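You operate a simulated robot arm through the tools that you are given. There is no shell and no other tool.

The job below is to be done with a simulated robot arm. You get a single attempt, and the scene is never put back.

TASK
Bend the WINTER sole 3 times in the bend rig and sort it.
Fine: grey lever down on it and counter zeroed before the blue lever's strokes; cracked goes to HOLD, sound to GOOD; grey lever up again before it leaves.

The check looks at the end state, three seconds after you hand in, the way a careful person would. Anything else that was tipped, shoved, dropped, spilled or broken makes it a failure.

THE ROBOT
A 7-joint arm with a fingered hand, fixed in place. Base frame: the origin is at the foot of the arm, x ahead of it, y to its left, z up. Units: mm, rad, N and s.
Its first joint turns from -1.204 to 3.002 rad. Payload 5 kg.
The TCP is the grasp point between the finger pads, 32 mm short of the fingertips. In the tool frame z runs along the fingers and y along their closing line. Largest opening 160 mm; the body of the gripper starts 89 mm behind the TCP. The gripper is a hand of 3 fingers: y runs from the thumb to the fingers, the wrist lies at [0, 0, -252] in the tool frame, and closing takes about 1.5 s.
Orientation is told as [roll, pitch, yaw] about the base's x, y, z axes, in that order, counted from this pose: with the fingers straight down and closing along the base's y, the tool's x points along the base's -x, its y along +y and its z along -z.

THE INTERFACE
- The arm moves only by the tool apply_moves. Its arguments are lists of equal length, an entry for each row: "delta_pos": the shift along the tool's x, y, z in units of 400 mm (1.0 is 400 mm), a list of three; "dr": the turn, a rotation vector about the tool's x, y, z in units of 90 degrees (1.0 is 90 degrees), a list of three. In form: {"delta_pos": [[dx, dy, dz], ...], "dr": [[wx, wy, wz], ...]}. A call has 1 to 20 rows; each row is the pose to reach, as a shift and turn from the pose commanded when the call began, along the tool's axes at that moment. "fingers" is the opening, from 0 (shut) to 1 (fully open), set as the call begins (left out, the last holds). A call with a number of a shift or a turn outside -1 to 1 is refused whole. Each row takes 0.2 s and may step no farther than 50 mm and 0.15 rad from the row before; otherwise, or with a gripper value out of range, the whole call is refused. A pose out of reach is approached as far as the arm can. The call stops where the force on the tool passes 40 N (or 10 N more than at its start, if that is more) or the arm is blocked; 0.2 s more then pass. The fingers move at their own pace (about 108 mm/s each) and stop on an object; they squeeze with about 27 N. The grip force told is the motor's: it shows also when the fingers shut on nothing. Time passes only in rows, and 0.2 s behind the last, so rows that repeat a pose let the fingers close. The reply holds the time, the measured pose of the TCP, the force on the tool along the base axes, the opening and the grip force, in the units named above and with some noise, with the torque about the TCP (base axes, N m) and any sound that the robot's microphone picked up, and new pictures: "views" is both (left out), scene, wrist or none.
- Cameras (640 x 400 px; columns grow to the right, rows downward): "scene" is fixed at [222.2, -650.7, 1592.7]; the picture's right is [-0.27, -0.96, 0.00], its down [-0.67, 0.19, -0.72] and it looks along [0.69, -0.19, -0.70] (base axes); focal length 214 px, centre (320, 200). "wrist" rides on the gripper at [65, -4, -116] in the tool frame; the picture's right is [0.06, 1.00, 0.00], its down [-0.87, 0.05, -0.49] and it looks along [-0.49, 0.03, 0.87] (tool axes); focal length 261 px, centre (320, 200). There is no depth. A picture from a camera that has moved, and an enlarged one, comes with that camera's place and axes in the base frame and with its lens.
- move_column(by): slides the trunk up (or, below 0, down) by that many mm; the arm rides with it, the base frame stays. It gives what a move gives, with no picture.
- finger_targets(finger1, finger2, thumb_bend): sets how far each is bent, from 0 (flat) to 100 (curled in); at 30 the hand is open as for a grip, at 70 the pads meet at the TCP. One left out holds its place. A second passes; each finger stops where it meets its share of the squeeze, and holds until it gets a number again. A gripper value or a shape takes the hand back. It gives what a move gives, with no picture; readings hold the bend of each and the force on the fingers (four entries, about 0 where the hand has none), thumb and palm.
- grasp_type(shape): the hand has 3 fingers and takes this shape, open, in about a second: jaw (thumb against the fingers, like two jaws); tri (thumb and two fingers); tip (a fingertip pinch); poke (one finger out to press); point (the index stretched); flat (the hand flat); cup (the hand cupped); fist (a fist). The gripper value then closes the fingers along that shape, each until it touches; the sizes above hold for jaw. It gives what a move gives, with no picture.
- inspect(camera, box): a new picture of the part [left, top, right, bottom] of that camera's present view, enlarged. The clock stands still meanwhile.
- hand_in(): hands the job in; it is judged then, once.

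Nothing tells you positions but the pictures and the camera data. Unless the task says otherwise, let go and move clear before handing in.

The tools are called after "Call:" by a JSON object that holds its "api" and its "payload". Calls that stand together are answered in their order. apply_moves: Moves the arm, as the interface text tells. Its arguments: {"type":"object","properties":{"delta_pos":{"type":"array"},"dr":{"type":"array"},"fingers":{"type":"number"},"views":{"type":"string","enum":["both","scene","wrist","none"]}},"required":["delta_pos","dr"]} The other tools are called the same way: move_column (by) slides the trunk up or down; grasp_type (shape) gives the hand a shape; finger_targets (finger1, finger2, thumb_bend) moves the fingers one by one; inspect (camera, box) takes an enlarged picture of a part of a camera's view; hand_in () hands the job in.

At the start:

```text
time_s: 0.0
position: [504.5, -416.7, 1455.4]
ee_rot: [0.0, -0.001, 0.0]
contact_force: [-0.8, 1.0, -0.4]
wrist_torque: [0.02, -0.01, 0.02]
finger_gap: 159.9
grip_force: 0.0
shape: jaw
bend: [30.0, 30.0, 30.0]
finger forces: [0.1, 0.0, 0.1, 0.0, 0.0, 0.0]
trunk travel left (down, up): [-775.0, 165.0]
```

scene: 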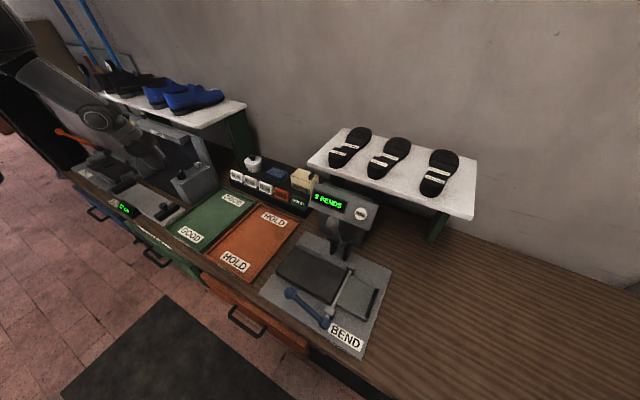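
wrist: 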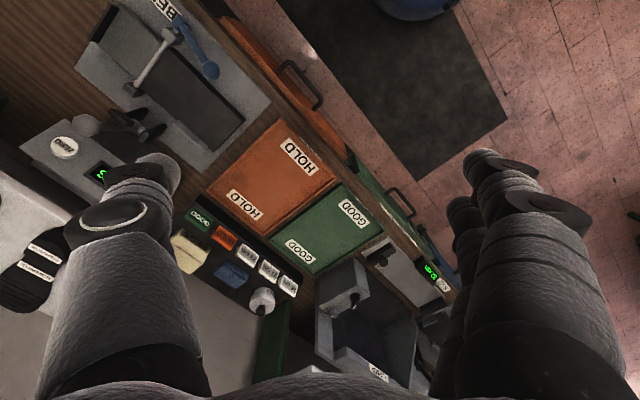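

I see a bench with three soles on a white shelf, a BEND rig with a grey and a blue lever, a counter display, and HOLD (orange) and GOOD (green) areas. I'll enlarge parts of the pictures first to read the labels and locate things.

Call:
{"api": "inspect", "payload": {"camera": "scene", "box": [300, 110, 490, 230]}}

Call:
{"api": "inspect", "payload": {"camera": "scene", "box": [250, 220, 410, 370]}}

Call:
{"api": "inspect", "payload": {"camera": "scene", "box": [160, 140, 400, 290]}}

Call:
{"api": "inspect", "payload": {"camera": "wrist", "box": [0, 0, 320, 200]}}

Call:
{"api": "inspect", "payload": {"camera": "wrist", "box": [0, 160, 320, 360]}}

```text
3.33 times, centred on (395, 170) of scene
camera zoom: at [222.2, -650.7, 1592.7], right [-0.27, -0.96, 0.0], down [-0.67, 0.19, -0.72], along [0.69, -0.19, -0.7], focal length 715 px, centre (70, 300)
```

zoom: 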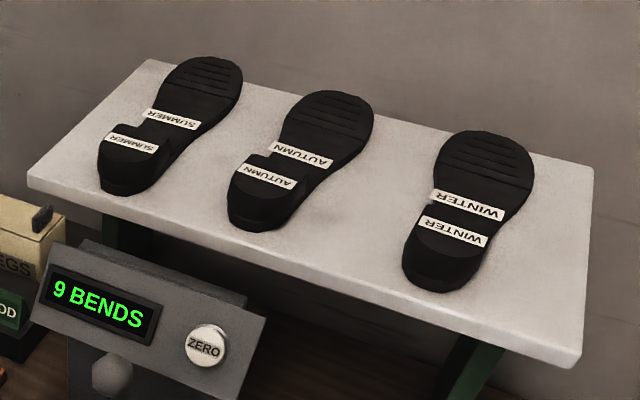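

```text
2.67 times, centred on (330, 295) of scene
camera zoom: at [222.2, -650.7, 1592.7], right [-0.27, -0.96, 0.0], down [-0.67, 0.19, -0.72], along [0.69, -0.19, -0.7], focal length 572 px, centre (293, -53)
```

zoom: 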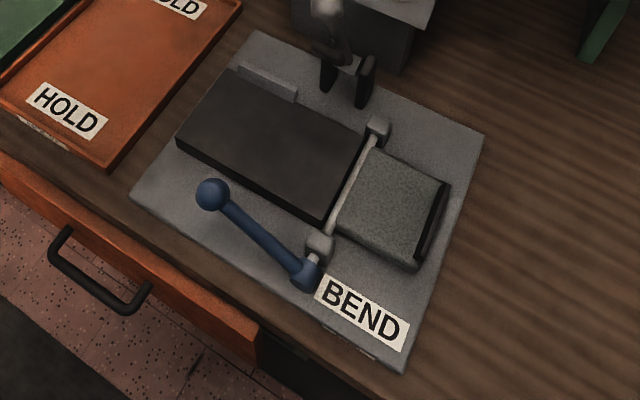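

```text
2.67 times, centred on (280, 215) of scene
camera zoom: at [222.2, -650.7, 1592.7], right [-0.27, -0.96, 0.0], down [-0.67, 0.19, -0.72], along [0.69, -0.19, -0.7], focal length 572 px, centre (427, 160)
```

zoom: 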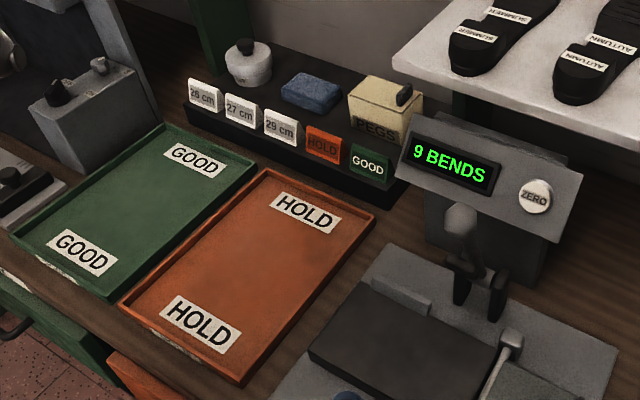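

```text
2.00 times, centred on (160, 100) of wrist
camera zoom: at [437.1, -420.2, 1569.7], right [-0.06, 1.0, 0.0], down [0.87, 0.05, 0.49], along [0.49, 0.03, -0.87], focal length 521 px, centre (640, 400)
```

zoom: 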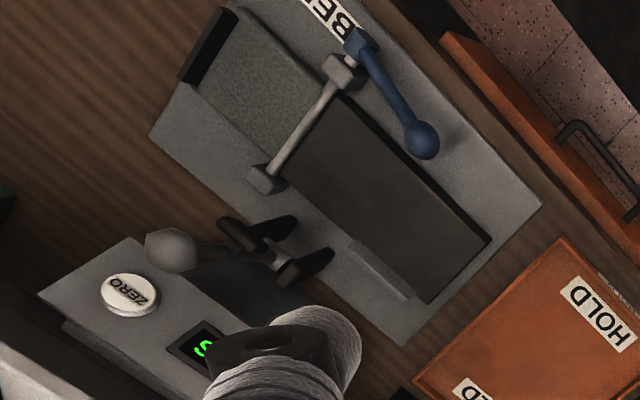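

```text
2.00 times, centred on (160, 260) of wrist
camera zoom: at [437.1, -420.2, 1569.7], right [-0.06, 1.0, 0.0], down [0.87, 0.05, 0.49], along [0.49, 0.03, -0.87], focal length 521 px, centre (640, 80)
```

zoom: 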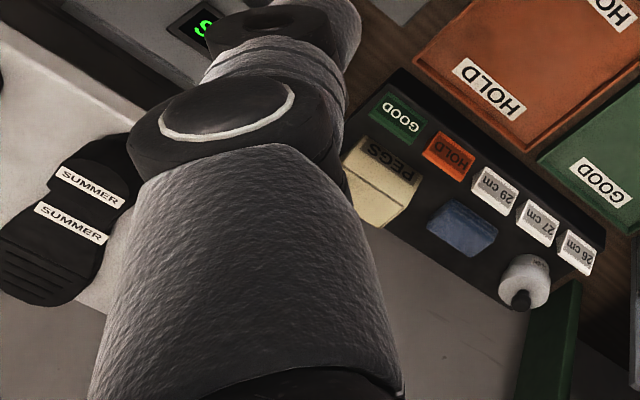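

The rig is yawed about 45° with its plate near (528, -764, 888), the zero button is near (621, -895, 1092), and the WINTER sole lies on the shelf near (616, -1124, 1210). I'll zoom in on the mechanism details before moving.

Call:
{"api": "inspect", "payload": {"camera": "scene", "box": [300, 240, 390, 330]}}

Call:
{"api": "inspect", "payload": {"camera": "wrist", "box": [110, 0, 260, 110]}}

Call:
{"api": "inspect", "payload": {"camera": "scene", "box": [300, 175, 390, 265]}}

Call:
{"api": "inspect", "payload": {"camera": "scene", "box": [400, 130, 490, 220]}}

```text
4.44 times, centred on (345, 285) of scene
camera zoom: at [222.2, -650.7, 1592.7], right [-0.27, -0.96, 0.0], down [-0.67, 0.19, -0.72], along [0.69, -0.19, -0.7], focal length 953 px, centre (209, -178)
```

zoom: 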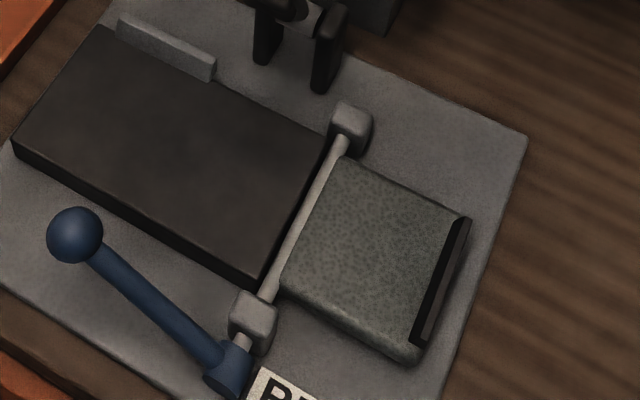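

```text
3.64 times, centred on (185, 55) of wrist
camera zoom: at [437.1, -420.2, 1569.7], right [-0.06, 1.0, 0.0], down [0.87, 0.05, 0.49], along [0.49, 0.03, -0.87], focal length 948 px, centre (811, 727)
```

zoom: 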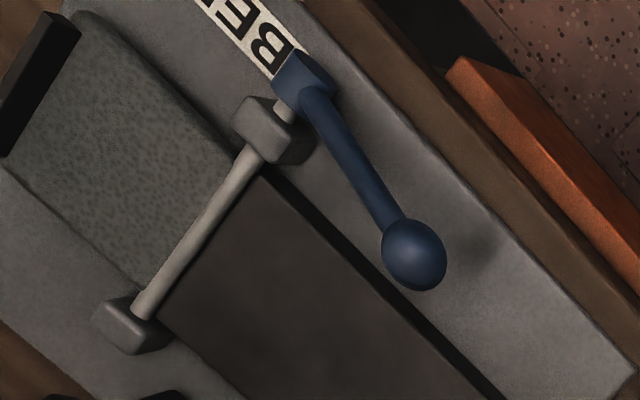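

```text
4.44 times, centred on (345, 220) of scene
camera zoom: at [222.2, -650.7, 1592.7], right [-0.27, -0.96, 0.0], down [-0.67, 0.19, -0.72], along [0.69, -0.19, -0.7], focal length 953 px, centre (209, 111)
```

zoom: 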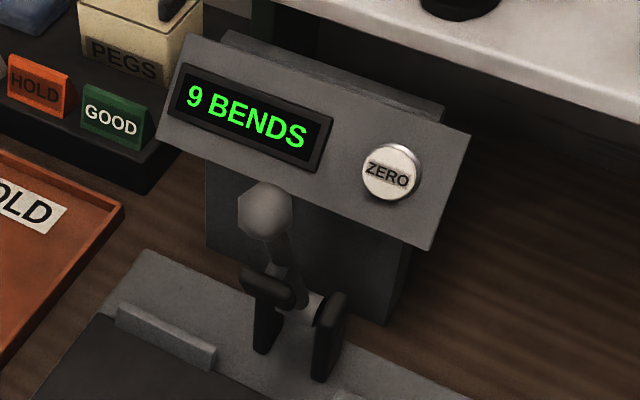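

```text
4.44 times, centred on (445, 175) of scene
camera zoom: at [222.2, -650.7, 1592.7], right [-0.27, -0.96, 0.0], down [-0.67, 0.19, -0.72], along [0.69, -0.19, -0.7], focal length 953 px, centre (-236, 311)
```

zoom: 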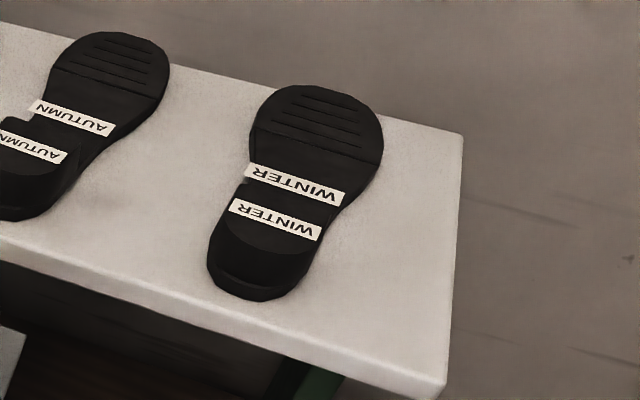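

The sole lies tread-up with its heel toward me, and the rig has a bed, a hinge, a flap with a black end stop, and a clamp lever. I'll move the hand above the rig at a safe height and yaw it -45°, both to look closer and to test reach.

Call:
{"api": "apply_moves", "payload": {"delta_pos": [[0, -0.08, 0], [0, -0.16, 0], [0, -0.24, 0], [0, -0.32, 0], [0, -0.4, 0], [0, -0.48, 0], [0, -0.56, 0], [0, -0.64, 0], [0, -0.7, 0], [0, -0.7, 0]], "dr": [[0, 0, 0.05], [0, 0, 0.1], [0, 0, 0.15], [0, 0, 0.2], [0, 0, 0.25], [0, 0, 0.3], [0, 0, 0.35], [0, 0, 0.4], [0, 0, 0.45], [0, 0, 0.5]]}}

```text
time_s: 2.2
position: [502.0, -695.9, 1453.6]
ee_rot: [0.0, 0.0, -0.785]
contact_force: [0.4, 0.3, 0.4]
wrist_torque: [-0.01, 0.0, -0.05]
finger_gap: 160.2
grip_force: 0.0
shape: jaw
bend: [30.0, 30.0, 30.0]
finger forces: [0.0, 0.1, 0.0, 0.1, 0.0, 0.1]
trunk travel left (down, up): [-775.0, 165.0]
camera wrist: at [452.1, -652.6, 1569.1], right [0.66, 0.75, 0.0], down [0.65, -0.58, 0.49], along [0.37, -0.33, -0.87], focal length 261 px, centre (320, 200)
```

scene: 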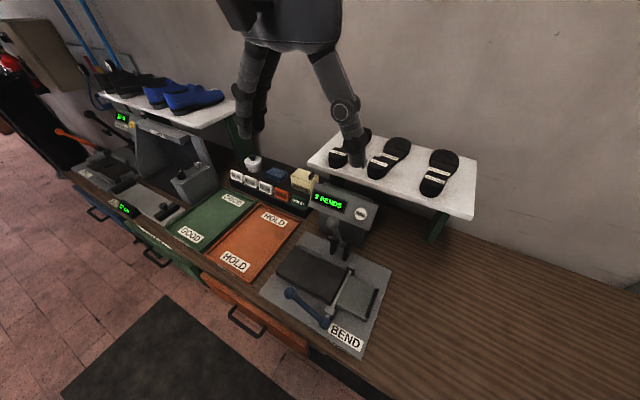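
wrist: 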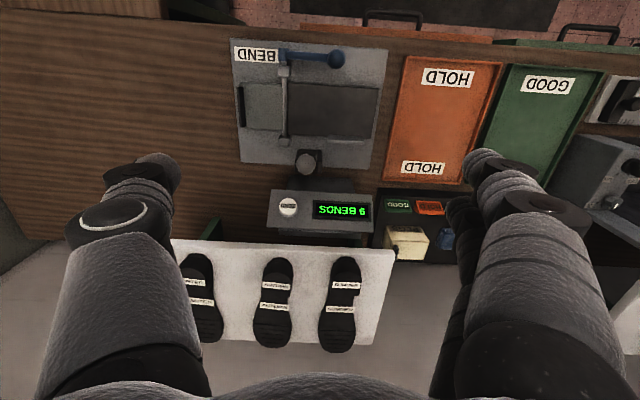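

Reach is fine here and the wrist camera gives a good view of the rig, the counter and the soles. I'll zoom in to triangulate precisely.

Call:
{"api": "inspect", "payload": {"camera": "wrist", "box": [225, 30, 395, 180]}}

Call:
{"api": "inspect", "payload": {"camera": "wrist", "box": [170, 230, 400, 370]}}

Call:
{"api": "inspect", "payload": {"camera": "wrist", "box": [250, 140, 390, 240]}}

Call:
{"api": "inspect", "payload": {"camera": "wrist", "box": [380, 40, 640, 250]}}

```text
2.67 times, centred on (310, 105) of wrist
camera zoom: at [452.1, -652.6, 1569.1], right [0.66, 0.75, 0.0], down [0.65, -0.58, 0.49], along [0.37, -0.33, -0.87], focal length 695 px, centre (347, 453)
```

zoom: 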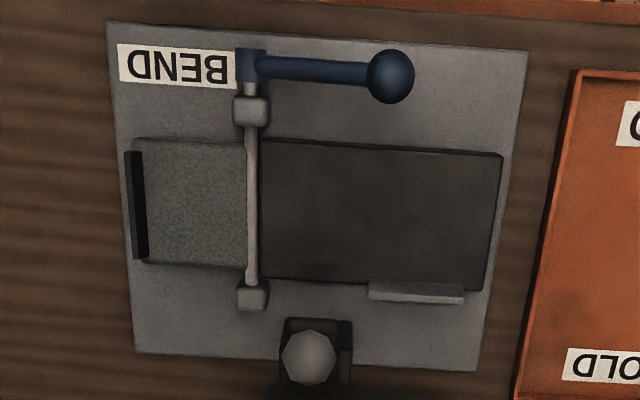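

```text
2.78 times, centred on (285, 300) of wrist
camera zoom: at [452.1, -652.6, 1569.1], right [0.66, 0.75, 0.0], down [0.65, -0.58, 0.49], along [0.37, -0.33, -0.87], focal length 725 px, centre (417, -78)
```

zoom: 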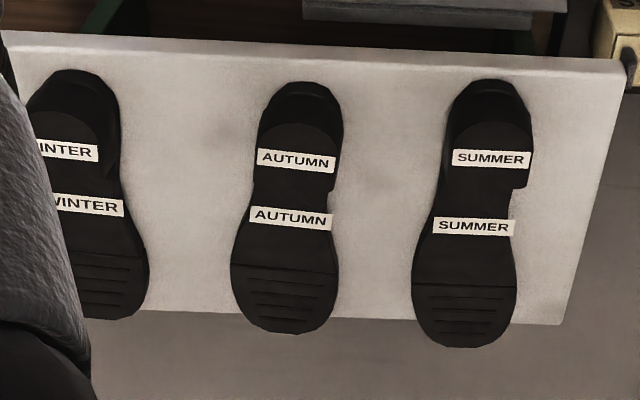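

```text
4.00 times, centred on (320, 190) of wrist
camera zoom: at [452.1, -652.6, 1569.1], right [0.66, 0.75, 0.0], down [0.65, -0.58, 0.49], along [0.37, -0.33, -0.87], focal length 1043 px, centre (320, 240)
```

zoom: 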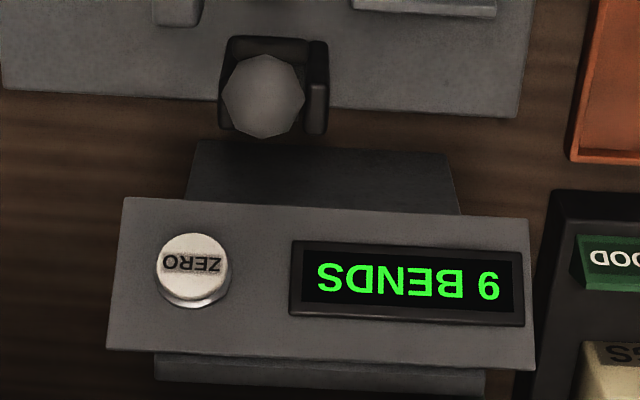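

```text
1.90 times, centred on (510, 145) of wrist
camera zoom: at [452.1, -652.6, 1569.1], right [0.66, 0.75, 0.0], down [0.65, -0.58, 0.49], along [0.37, -0.33, -0.87], focal length 496 px, centre (-42, 305)
```

zoom: 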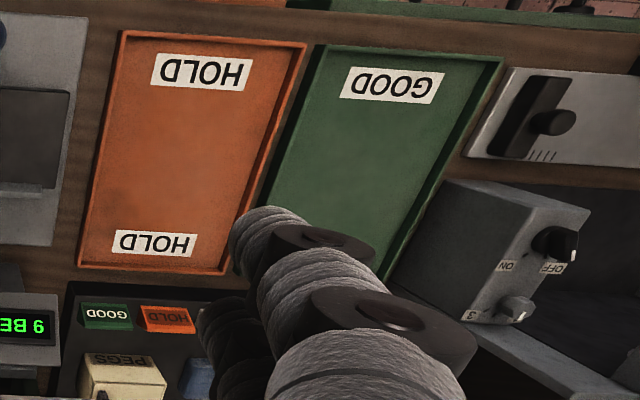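

Working in bench coordinates (u along the bench, v outward from the base), I have the plate at u -345..10 and v 766..1058, the bed top at about z 917, and the WINTER sole at u≈-356, v 1127..1390, on the shelf top at z 1192. Next I tilt the hand forward about 50° and move toward the front of the WINTER sole to test reach.

Call:
{"api": "apply_moves", "payload": {"delta_pos": [[-0.04, -0.0675, 0.01], [-0.08, -0.135, 0.02], [-0.12, -0.2025, 0.03], [-0.16, -0.27, 0.04], [-0.2, -0.3375, 0.05], [-0.24, -0.405, 0.06], [-0.28, -0.4725, 0.07], [-0.32, -0.54, 0.08]], "dr": [[0, -0.07, 0], [0, -0.14, 0], [0, -0.21, 0], [0, -0.28, 0], [0, -0.35, 0], [0, -0.42, 0], [0, -0.49, 0], [0, -0.556, 0]]}}

```text
time_s: 4.0
position: [439.7, -940.4, 1422.0]
ee_rot: [0.005, -0.875, -0.787]
contact_force: [-0.2, -0.5, -0.3]
wrist_torque: [-0.01, 0.01, 0.06]
finger_gap: 160.0
grip_force: 0.1
shape: jaw
bend: [30.0, 30.0, 30.0]
finger forces: [0.1, 0.1, 0.0, 0.0, 0.1, 0.0]
trunk travel left (down, up): [-775.0, 165.0]
camera wrist: at [343.9, -850.8, 1445.2], right [0.68, 0.73, -0.05], down [0.16, -0.09, 0.98], along [0.72, -0.67, -0.18], focal length 261 px, centre (320, 200)
```

scene: 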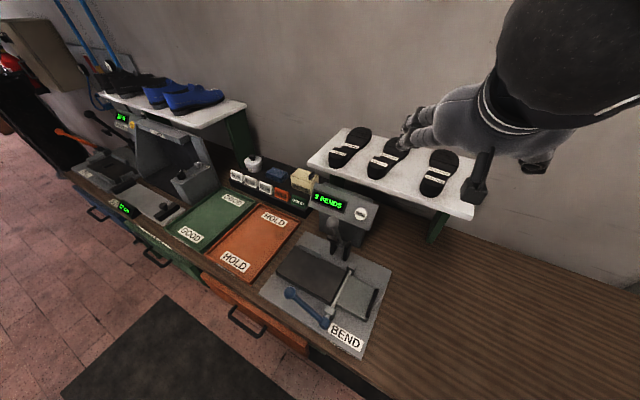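
wrist: 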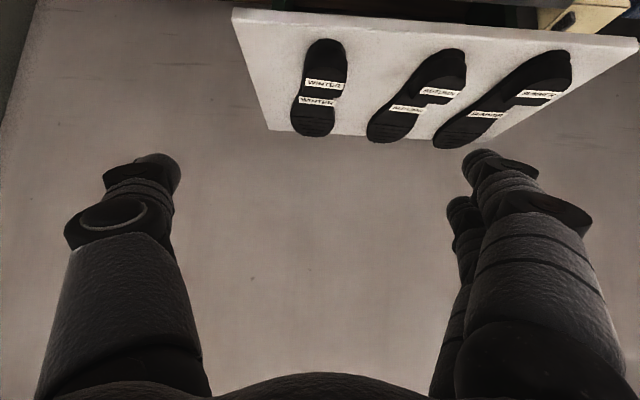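

The arm reached the pose at u=-354, v=976, z=1422 exactly, with the tool axis pointing at the sole. I advance 160 mm along the tool axis to check reach nearer the heel.

Call:
{"api": "apply_moves", "payload": {"delta_pos": [[0, 0, 0.1], [0, 0, 0.2], [0, 0, 0.3], [0, 0, 0.4]], "dr": [[0, 0, 0], [0, 0, 0], [0, 0, 0], [0, 0, 0]]}}

```text
time_s: 5.0
position: [527.3, -1027.8, 1317.8]
ee_rot: [0.003, -0.87, -0.785]
contact_force: [0.9, -0.3, -1.0]
wrist_torque: [0.01, 0.04, 0.05]
finger_gap: 159.9
grip_force: 0.0
shape: jaw
bend: [30.0, 30.0, 30.0]
finger forces: [0.1, 0.1, 0.0, 0.0, 0.0, 0.1]
trunk travel left (down, up): [-775.0, 165.0]
camera wrist: at [431.6, -938.9, 1341.6], right [0.68, 0.73, -0.05], down [0.17, -0.09, 0.98], along [0.72, -0.67, -0.18], focal length 261 px, centre (320, 200)
```

scene: 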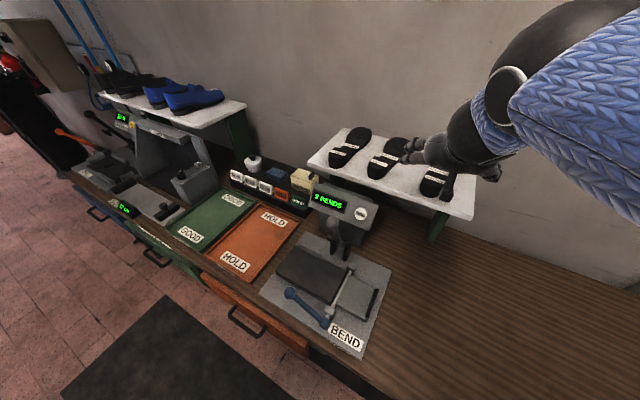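
wrist: 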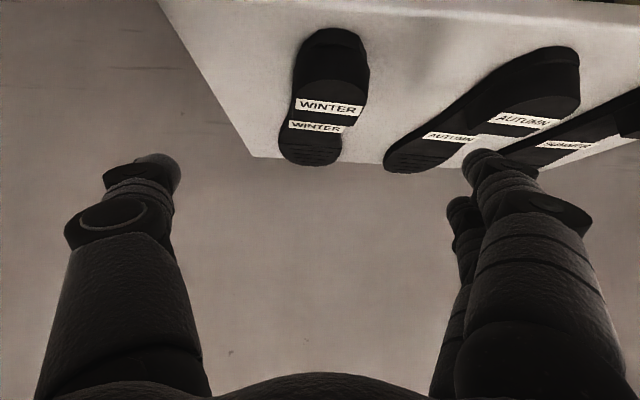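

Reach is good here too, at u=-354, v=1100, z=1318. I'll zoom on the WINTER sole to refine its place and shape.

Call:
{"api": "inspect", "payload": {"camera": "wrist", "box": [230, 0, 430, 180]}}

Call:
{"api": "inspect", "payload": {"camera": "scene", "box": [380, 120, 510, 220]}}

```text
2.22 times, centred on (330, 90) of wrist
camera zoom: at [431.6, -938.9, 1341.6], right [0.68, 0.73, -0.05], down [0.17, -0.09, 0.98], along [0.72, -0.67, -0.18], focal length 579 px, centre (298, 444)
```

zoom: 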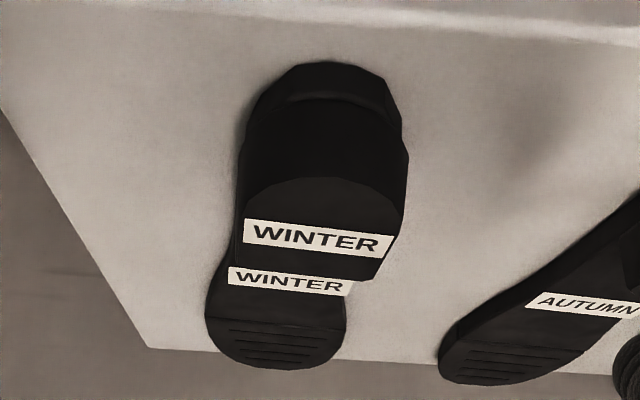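

```text
4.00 times, centred on (445, 170) of scene
camera zoom: at [222.2, -650.7, 1592.7], right [-0.27, -0.96, 0.0], down [-0.67, 0.19, -0.72], along [0.69, -0.19, -0.7], focal length 858 px, centre (-180, 320)
```

zoom: 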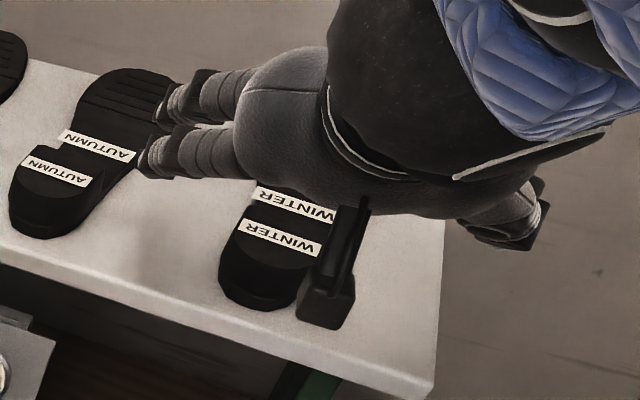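

The WINTER heel block spans u -379..-321 (58 wide), v 1130..1190, with its top at z≈1227. I narrow the fingers to about 104 mm so AUTUMN is clear, then come in along the tool axis to just short of the heel.

Call:
{"api": "apply_moves", "payload": {"delta_pos": [[0.0375, 0.01, 0], [0.075, 0.01, 0], [0.075, 0.01, 0.08], [0.075, 0.01, 0.14], [0.075, 0.01, 0.18], [0.075, 0.01, 0.18]], "dr": [[0, 0, 0], [0, 0, 0], [0, 0, 0], [0, 0, 0], [0, 0, 0], [0, 0, 0]], "fingers": 0.65}}

Call:
{"api": "inspect", "payload": {"camera": "wrist", "box": [120, 0, 520, 250]}}

Call:
{"api": "inspect", "payload": {"camera": "scene", "box": [380, 120, 510, 220]}}

```text
time_s: 6.4
position: [553.4, -1048.9, 1249.8]
ee_rot: [0.003, -0.873, -0.785]
contact_force: [0.0, -0.2, 0.0]
wrist_torque: [0.0, -0.02, 0.02]
finger_gap: 104.5
grip_force: 0.2
shape: jaw
bend: [69.0, 69.0, 67.0]
finger forces: [0.0, 0.0, 0.0, 0.1, 0.0, 0.0]
trunk travel left (down, up): [-775.0, 165.0]
camera wrist: at [458.4, -959.7, 1273.8], right [0.68, 0.73, -0.05], down [0.17, -0.09, 0.98], along [0.72, -0.67, -0.18], focal length 261 px, centre (320, 200)
```

scene: 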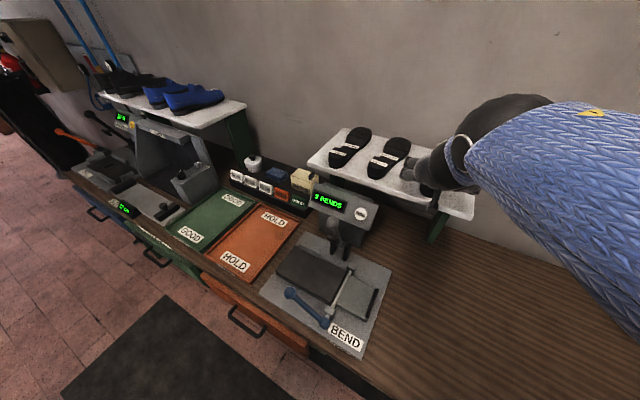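
wrist: 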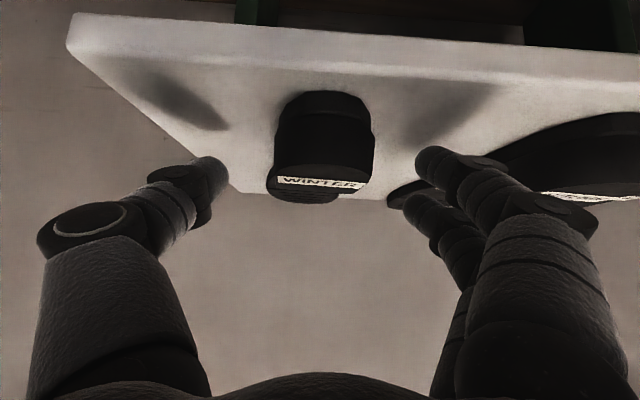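

```text
1.60 times, centred on (320, 125) of wrist
camera zoom: at [458.4, -959.7, 1273.8], right [0.68, 0.73, -0.05], down [0.17, -0.09, 0.98], along [0.72, -0.67, -0.18], focal length 417 px, centre (320, 320)
```

zoom: 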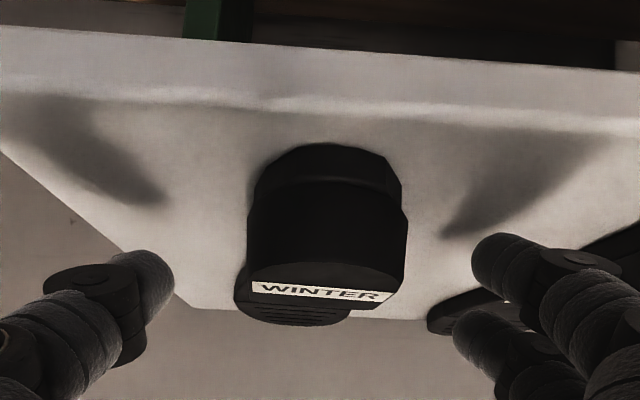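

```text
4.00 times, centred on (445, 170) of scene
camera zoom: at [222.2, -650.7, 1592.7], right [-0.27, -0.96, 0.0], down [-0.67, 0.19, -0.72], along [0.69, -0.19, -0.7], focal length 858 px, centre (-180, 320)
```

zoom: 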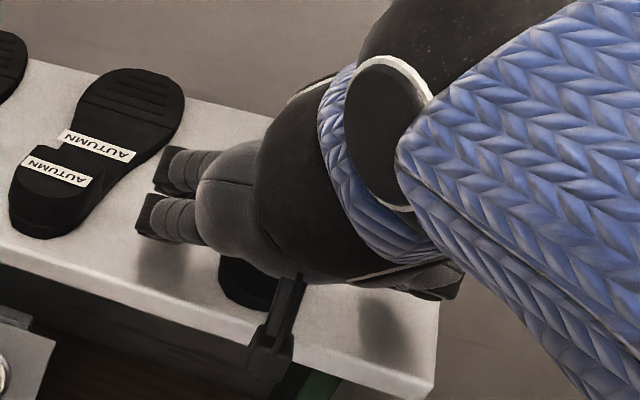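

The two fingers sit about ±16 mm apart in tool x, so at a 50° tilt the lower one would reach the shelf before the upper one gets onto the heel. I'll back off upward and try a smaller 30° tilt, checking whether the arm still reaches.

Call:
{"api": "apply_moves", "payload": {"delta_pos": [[-0.0288, 0, -0.0143], [-0.0575, 0, -0.0285], [-0.0863, 0, -0.0428], [-0.115, 0, -0.057], [-0.115, 0, -0.057]], "dr": [[0, 0.0555, 0], [0, 0.111, 0], [0, 0.1665, 0], [0, 0.222, 0], [0, 0.222, 0]]}}

```text
time_s: 7.6
position: [563.9, -1057.2, 1300.3]
ee_rot: [0.002, -0.524, -0.785]
contact_force: [0.6, 0.1, -0.3]
wrist_torque: [0.01, -0.04, -0.02]
finger_gap: 104.4
grip_force: 0.1
shape: jaw
bend: [69.0, 69.0, 67.0]
finger forces: [0.1, 0.1, 0.0, 0.0, 0.0, 0.0]
trunk travel left (down, up): [-775.0, 165.0]
camera wrist: at [478.2, -979.8, 1367.9], right [0.67, 0.74, -0.03], down [0.4, -0.32, 0.86], along [0.63, -0.59, -0.51], focal length 261 px, centre (320, 200)
```

scene: 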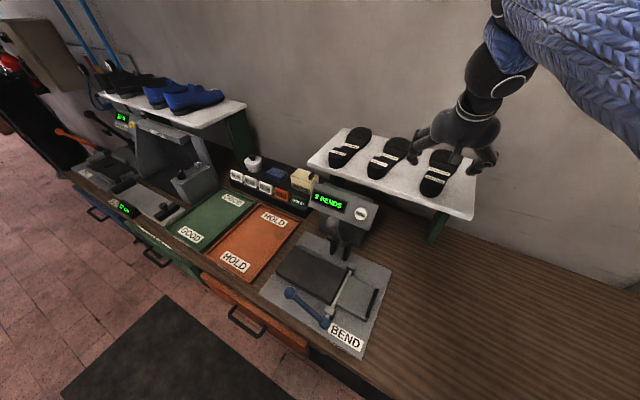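
wrist: 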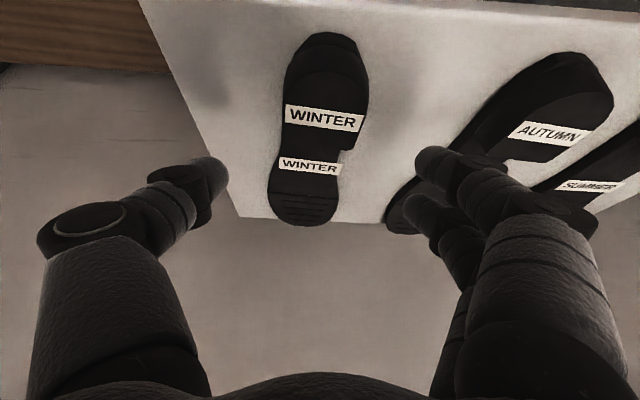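

At 30° tilt the arm still reaches fully. I try tilting to 10° at the same TCP.

Call:
{"api": "apply_moves", "payload": {"delta_pos": [[0, 0, 0], [0, 0, 0], [0, 0, 0], [0, 0, 0], [0, 0, 0]], "dr": [[0, 0.0555, 0], [0, 0.111, 0], [0, 0.1665, 0], [0, 0.222, 0], [0, 0.222, 0]]}}

```text
time_s: 8.8
position: [563.5, -1058.5, 1299.2]
ee_rot: [0.003, -0.173, -0.785]
contact_force: [0.0, -0.5, 0.2]
wrist_torque: [0.05, -0.01, -0.01]
finger_gap: 104.4
grip_force: 0.1
shape: jaw
bend: [69.0, 69.0, 67.0]
finger forces: [0.0, 0.1, 0.0, 0.1, 0.1, 0.1]
trunk travel left (down, up): [-775.0, 165.0]
camera wrist: at [500.9, -1002.1, 1401.3], right [0.66, 0.75, -0.01], down [0.58, -0.51, 0.63], along [0.47, -0.43, -0.77], focal length 261 px, centre (320, 200)
```

scene: 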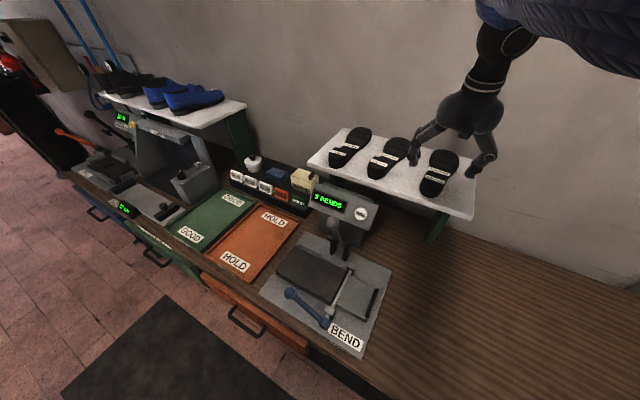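
wrist: 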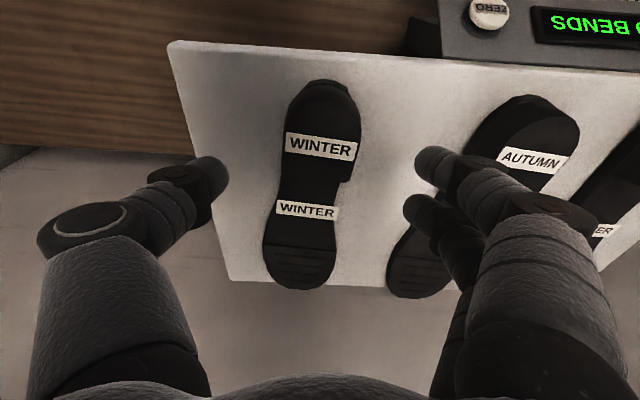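

Still fully reached at 10°, so I can grasp with the tool vertical. I'll bring the tool to vertical, hover over the heel and refine its location.

Call:
{"api": "apply_moves", "payload": {"delta_pos": [[-0.01, 0, 0], [-0.02, 0, 0], [-0.03, 0, 0], [-0.0375, 0, 0]], "dr": [[0, 0.0275, 0], [0, 0.055, 0], [0, 0.0825, 0], [0, 0.11, 0]], "views": "wrist"}}

Call:
{"api": "inspect", "payload": {"camera": "wrist", "box": [220, 80, 420, 330]}}

Call:
{"api": "inspect", "payload": {"camera": "scene", "box": [400, 110, 510, 210]}}

```text
time_s: 9.8
position: [577.8, -1068.4, 1301.0]
ee_rot: [-0.001, -0.003, -0.785]
contact_force: [0.1, -0.2, 0.5]
wrist_torque: [0.06, 0.05, 0.01]
finger_gap: 104.2
grip_force: 0.0
shape: jaw
bend: [69.0, 69.0, 67.0]
finger forces: [0.0, 0.0, 0.0, 0.0, 0.0, 0.1]
trunk travel left (down, up): [-775.0, 165.0]
camera wrist: at [527.5, -1024.7, 1416.2], right [0.66, 0.75, 0.0], down [0.65, -0.58, 0.49], along [0.37, -0.33, -0.87], focal length 261 px, centre (320, 200)
```

wrist: 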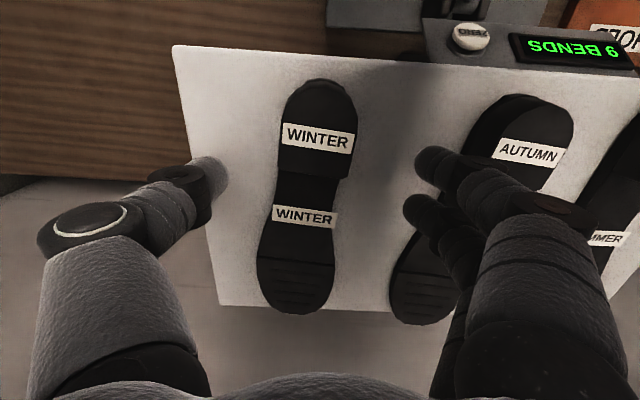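

```text
1.60 times, centred on (320, 205) of wrist
camera zoom: at [527.5, -1024.7, 1416.2], right [0.66, 0.75, 0.0], down [0.65, -0.58, 0.49], along [0.37, -0.33, -0.87], focal length 417 px, centre (320, 192)
```

zoom: 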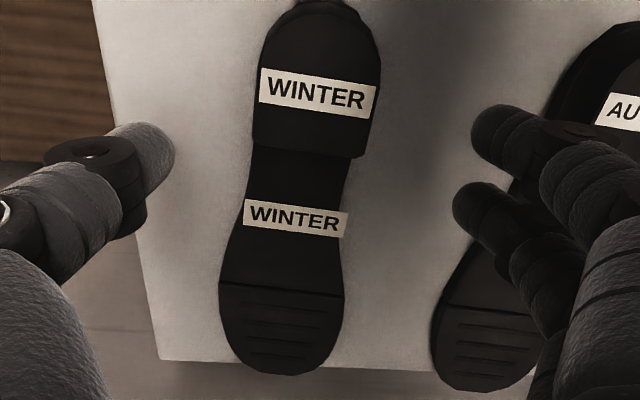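

```text
4.00 times, centred on (455, 160) of scene
camera zoom: at [222.2, -650.7, 1592.7], right [-0.27, -0.96, 0.0], down [-0.67, 0.19, -0.72], along [0.69, -0.19, -0.7], focal length 858 px, centre (-220, 360)
```

zoom: 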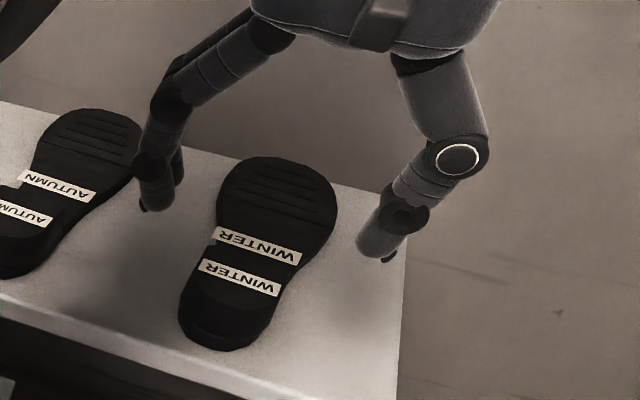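

The tool is vertical at u=-347, v=1164, z=1301, and the heel block is centred at u=-349.6, v 1130..1182. I shift slightly and descend beside the heel in small steps.

Call:
{"api": "apply_moves", "payload": {"delta_pos": [[0.0125, -0.0068, 0.05], [0.0125, -0.0068, 0.1], [0.0125, -0.0068, 0.14], [0.0125, -0.0068, 0.165]], "dr": [[0, 0, 0], [0, 0, 0], [0, 0, 0], [0, 0, 0]]}}

Call:
{"api": "inspect", "payload": {"camera": "scene", "box": [400, 110, 510, 210]}}

```text
time_s: 10.8
position: [569.9, -1066.6, 1236.2]
ee_rot: [-0.002, 0.0, -0.787]
contact_force: [0.3, 0.0, 0.4]
wrist_torque: [-0.01, 0.01, 0.02]
finger_gap: 104.5
grip_force: 0.1
shape: jaw
bend: [69.0, 69.0, 67.0]
finger forces: [0.1, 0.0, 0.0, 0.0, 0.0, 0.0]
trunk travel left (down, up): [-775.0, 165.0]
camera wrist: at [520.5, -1022.7, 1351.5], right [0.66, 0.75, 0.0], down [0.65, -0.58, 0.49], along [0.37, -0.33, -0.87], focal length 261 px, centre (320, 200)
```

scene: 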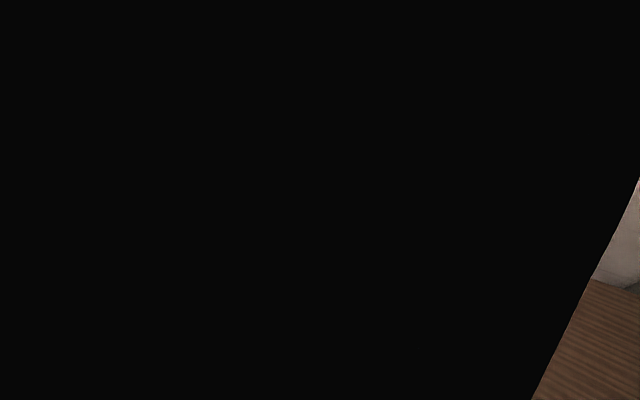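
wrist: 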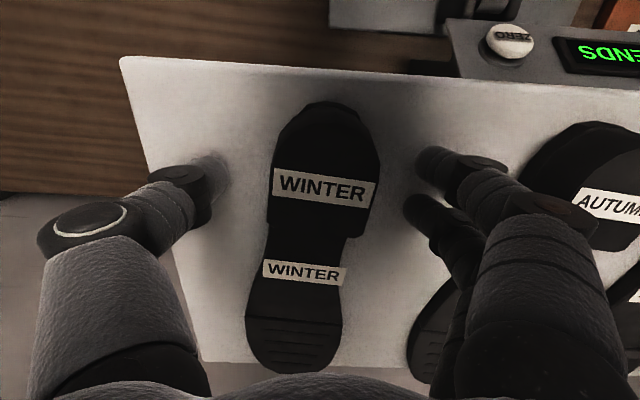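

```text
4.00 times, centred on (455, 160) of scene
camera zoom: at [222.2, -650.7, 1592.7], right [-0.27, -0.96, 0.0], down [-0.67, 0.19, -0.72], along [0.69, -0.19, -0.7], focal length 858 px, centre (-220, 360)
```

zoom: 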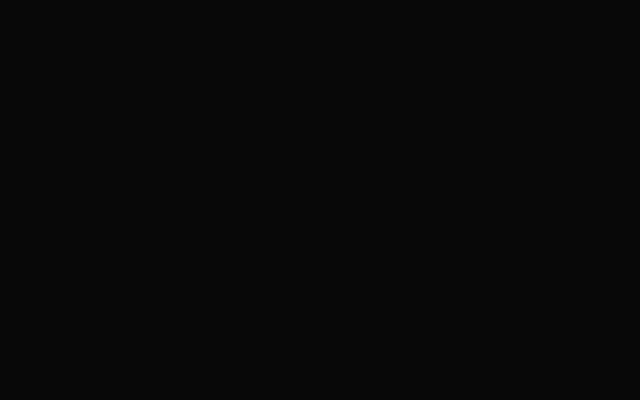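

No contact yet at z=1236, and the arm is merely blocking the scene camera. I go down another 7 mm and close on the heel.

Call:
{"api": "apply_moves", "payload": {"delta_pos": [[0, 0, 0.01], [0, 0, 0.0175]], "dr": [[0, 0, 0], [0, 0, 0]], "views": "wrist"}}

```text
time_s: 11.4
position: [570.0, -1064.6, 1232.8]
ee_rot: [-0.001, -0.005, -0.786]
contact_force: [-0.4, -2.6, 12.3]
wrist_torque: [0.59, -0.57, -0.07]
finger_gap: 103.2
grip_force: 0.1
shape: jaw
bend: [70.0, 70.0, 67.0]
finger forces: [7.5, 5.8, 0.0, 0.0, 0.0, 0.1]
trunk travel left (down, up): [-775.0, 165.0]
camera wrist: at [519.9, -1020.7, 1347.4], right [0.66, 0.75, 0.0], down [0.65, -0.57, 0.5], along [0.37, -0.33, -0.87], focal length 261 px, centre (320, 200)
```

wrist: 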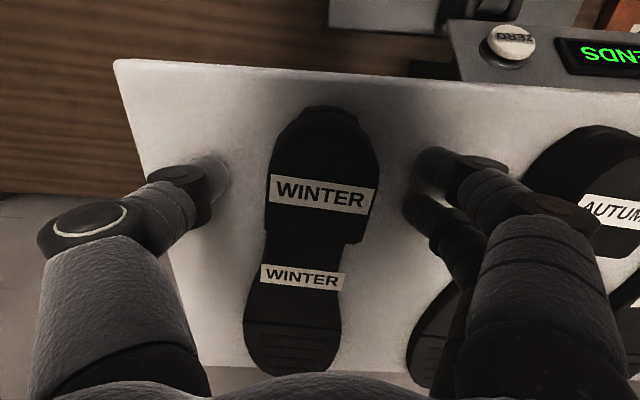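

The fingertips touched the shelf at z≈1233, so I lift 8 mm and then close gently on the heel.

Call:
{"api": "apply_moves", "payload": {"delta_pos": [[0, 0, -0.02], [0, 0, -0.02]], "dr": [[0, 0, 0], [0, 0, 0]], "views": "none"}}

Call:
{"api": "apply_moves", "payload": {"delta_pos": [[0, 0, 0], [0, 0, 0], [0, 0, 0], [0, 0, 0], [0, 0, 0], [0, 0, 0], [0, 0, 0], [0, 0, 0]], "dr": [[0, 0, 0], [0, 0, 0], [0, 0, 0], [0, 0, 0], [0, 0, 0], [0, 0, 0], [0, 0, 0], [0, 0, 0]], "fingers": 0.3, "views": "wrist"}}

```text
time_s: 12.0
position: [570.3, -1065.5, 1240.1]
ee_rot: [-0.001, -0.005, -0.785]
contact_force: [0.8, 0.1, 0.4]
wrist_torque: [-0.05, 0.0, -0.02]
finger_gap: 103.9
grip_force: 0.0
shape: jaw
bend: [70.0, 70.0, 67.0]
finger forces: [0.0, 0.0, 0.1, 0.0, 0.0, 0.0]
trunk travel left (down, up): [-775.0, 165.0]
```

```text
time_s: 13.8
position: [570.8, -1066.5, 1238.1]
ee_rot: [0.001, -0.004, -0.786]
contact_force: [-0.6, -0.1, 0.1]
wrist_torque: [0.0, -0.04, -0.07]
finger_gap: 48.3
grip_force: 26.5
shape: jaw
bend: [73.0, 73.0, 70.0]
finger forces: [12.1, 11.4, 0.0, 0.1, 24.5, 0.0]
trunk travel left (down, up): [-775.0, 165.0]
camera wrist: at [520.4, -1022.4, 1353.3], right [0.66, 0.75, 0.0], down [0.65, -0.58, 0.49], along [0.37, -0.33, -0.87], focal length 261 px, centre (320, 200)
```

wrist: 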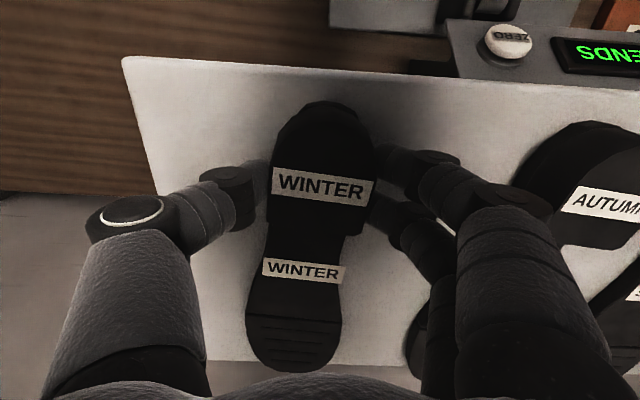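

All three digits contact the heel with a gap of 48 mm, which equals the command, so I'll command it tighter to keep the squeeze and then lift slightly.

Call:
{"api": "apply_moves", "payload": {"delta_pos": [[0, 0, 0], [0, 0, 0], [0, 0, 0], [0, 0, 0]], "dr": [[0, 0, 0], [0, 0, 0], [0, 0, 0], [0, 0, 0]], "fingers": 0.1, "views": "none"}}

Call:
{"api": "apply_moves", "payload": {"delta_pos": [[0, 0, -0.02], [0, 0, -0.04], [0, 0, -0.07], [0, 0, -0.1]], "dr": [[0, 0, 0], [0, 0, 0], [0, 0, 0], [0, 0, 0]], "views": "both"}}

```text
time_s: 14.8
position: [570.9, -1065.9, 1239.1]
ee_rot: [0.001, -0.002, -0.785]
contact_force: [-0.4, -0.1, 0.1]
wrist_torque: [0.03, -0.04, -0.13]
finger_gap: 48.0
grip_force: 26.6
shape: jaw
bend: [73.0, 73.0, 70.0]
finger forces: [12.2, 12.0, 0.0, 0.1, 24.5, 0.1]
trunk travel left (down, up): [-775.0, 165.0]
```

```text
time_s: 15.8
position: [570.8, -1065.7, 1278.1]
ee_rot: [0.002, -0.001, -0.786]
contact_force: [-0.6, 0.3, -1.8]
wrist_torque: [0.1, 0.1, -0.03]
finger_gap: 48.0
grip_force: 27.0
shape: jaw
bend: [73.0, 73.0, 70.0]
finger forces: [13.0, 11.4, 0.0, 0.0, 24.8, 0.1]
trunk travel left (down, up): [-775.0, 165.0]
camera wrist: at [519.8, -1022.3, 1392.3], right [0.66, 0.75, 0.0], down [0.65, -0.58, 0.49], along [0.37, -0.33, -0.87], focal length 261 px, centre (320, 200)
```

scene: 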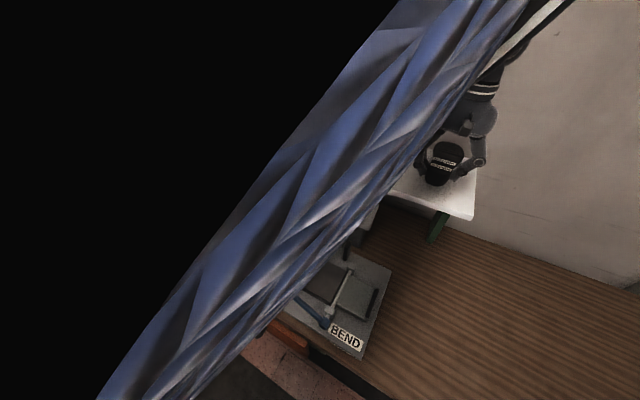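
wrist: 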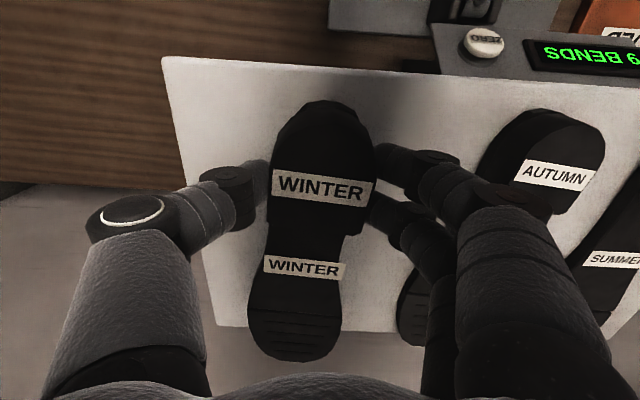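

The WINTER sole is lifted cleanly, with the toe drooping about 3°, and the neighbours are untouched. I raise it, retract and turn it -90° so the toe points along -u over the rig, staying high above the grey lever.

Call:
{"api": "apply_moves", "payload": {"delta_pos": [[0, 0, -0.065], [0, 0, -0.13], [0.0535, 0.054, -0.13], [0.1071, 0.1079, -0.13], [0.1606, 0.1619, -0.13], [0.2142, 0.2158, -0.13], [0.2677, 0.2698, -0.13], [0.3213, 0.3238, -0.13], [0.3748, 0.3777, -0.13], [0.4283, 0.4317, -0.13], [0.4819, 0.4856, -0.13], [0.5354, 0.5396, -0.13], [0.589, 0.5935, -0.13], [0.6425, 0.6475, -0.13]], "dr": [[0, 0, 0], [0, 0, 0], [0, 0, 0.0833], [0, 0, 0.1667], [0, 0, 0.25], [0, 0, 0.3333], [0, 0, 0.4167], [0, 0, 0.5], [0, 0, 0.5833], [0, 0, 0.6667], [0, 0, 0.75], [0, 0, 0.8333], [0, 0, 0.9167], [0, 0, 1.0]]}}

```text
time_s: 18.8
position: [569.7, -701.3, 1331.1]
ee_rot: [0.004, -0.001, -2.357]
contact_force: [0.7, -0.2, -1.5]
wrist_torque: [0.05, -0.11, -0.02]
finger_gap: 48.0
grip_force: 27.1
shape: jaw
bend: [73.0, 73.0, 70.0]
finger forces: [13.0, 11.7, 0.0, 0.1, 25.0, 0.0]
trunk travel left (down, up): [-775.0, 165.0]
camera wrist: at [613.2, -651.1, 1445.9], right [0.75, -0.66, 0.0], down [-0.58, -0.65, 0.49], along [-0.32, -0.37, -0.87], focal length 261 px, centre (320, 200)
```

scene: 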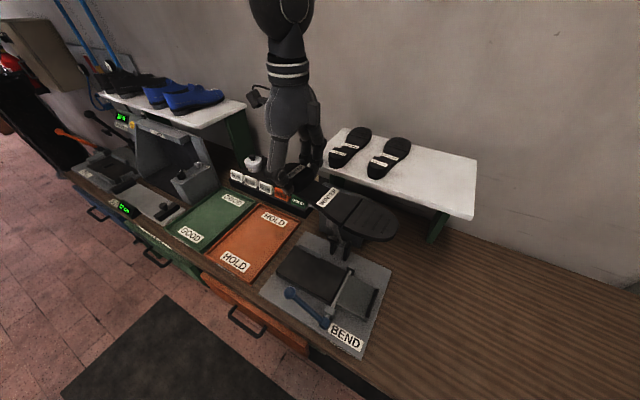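
wrist: 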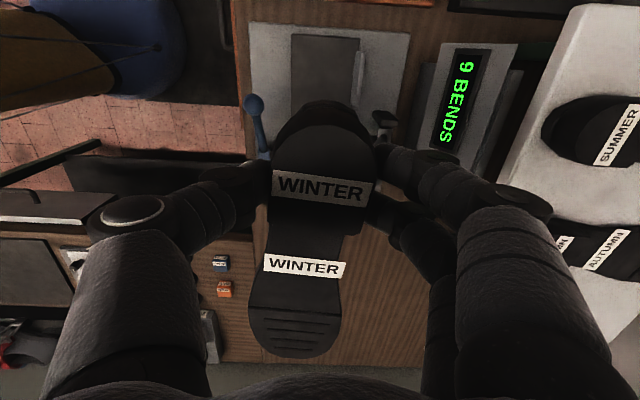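

The sole is now over the rig with its toe toward -u, at u=-93, v=899, z=1331. I'll zoom on the rig from this viewpoint to refine the bed, fence and lever geometry before lowering.

Call:
{"api": "inspect", "payload": {"camera": "wrist", "box": [230, 10, 430, 135]}}

Call:
{"api": "inspect", "payload": {"camera": "scene", "box": [250, 140, 410, 360]}}

Call:
{"api": "inspect", "payload": {"camera": "wrist", "box": [220, 90, 420, 370]}}

```text
3.20 times, centred on (330, 72) of wrist
camera zoom: at [613.2, -651.1, 1445.9], right [0.75, -0.66, 0.0], down [-0.58, -0.65, 0.49], along [-0.32, -0.37, -0.87], focal length 834 px, centre (288, 608)
```

zoom: 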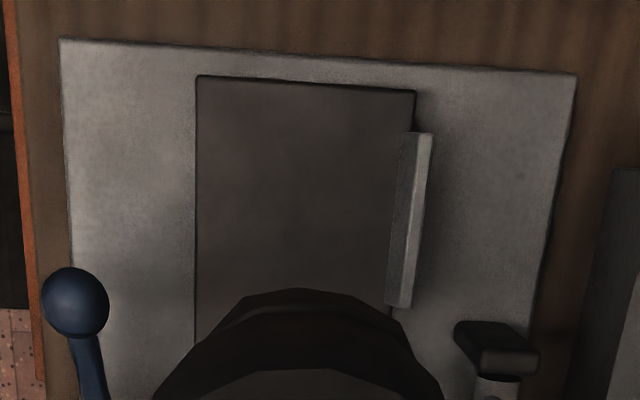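

```text
1.82 times, centred on (330, 250) of scene
camera zoom: at [222.2, -650.7, 1592.7], right [-0.27, -0.96, 0.0], down [-0.67, 0.19, -0.72], along [0.69, -0.19, -0.7], focal length 390 px, centre (302, 109)
```

zoom: 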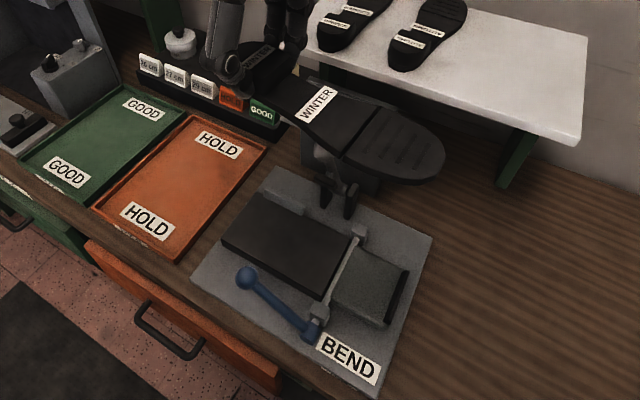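

```text
1.43 times, centred on (320, 230) of wrist
camera zoom: at [613.2, -651.1, 1445.9], right [0.75, -0.66, 0.0], down [-0.58, -0.65, 0.49], along [-0.32, -0.37, -0.87], focal length 372 px, centre (320, 157)
```

zoom: 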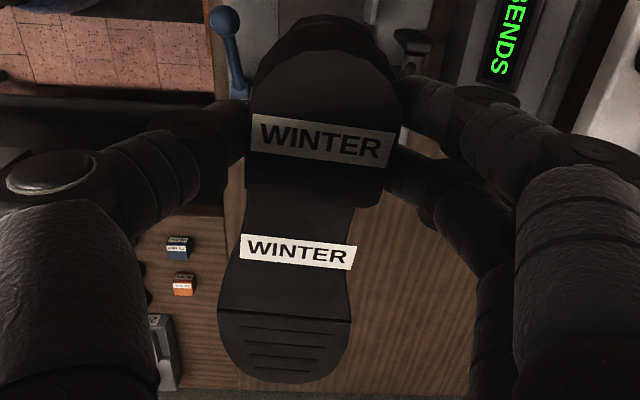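

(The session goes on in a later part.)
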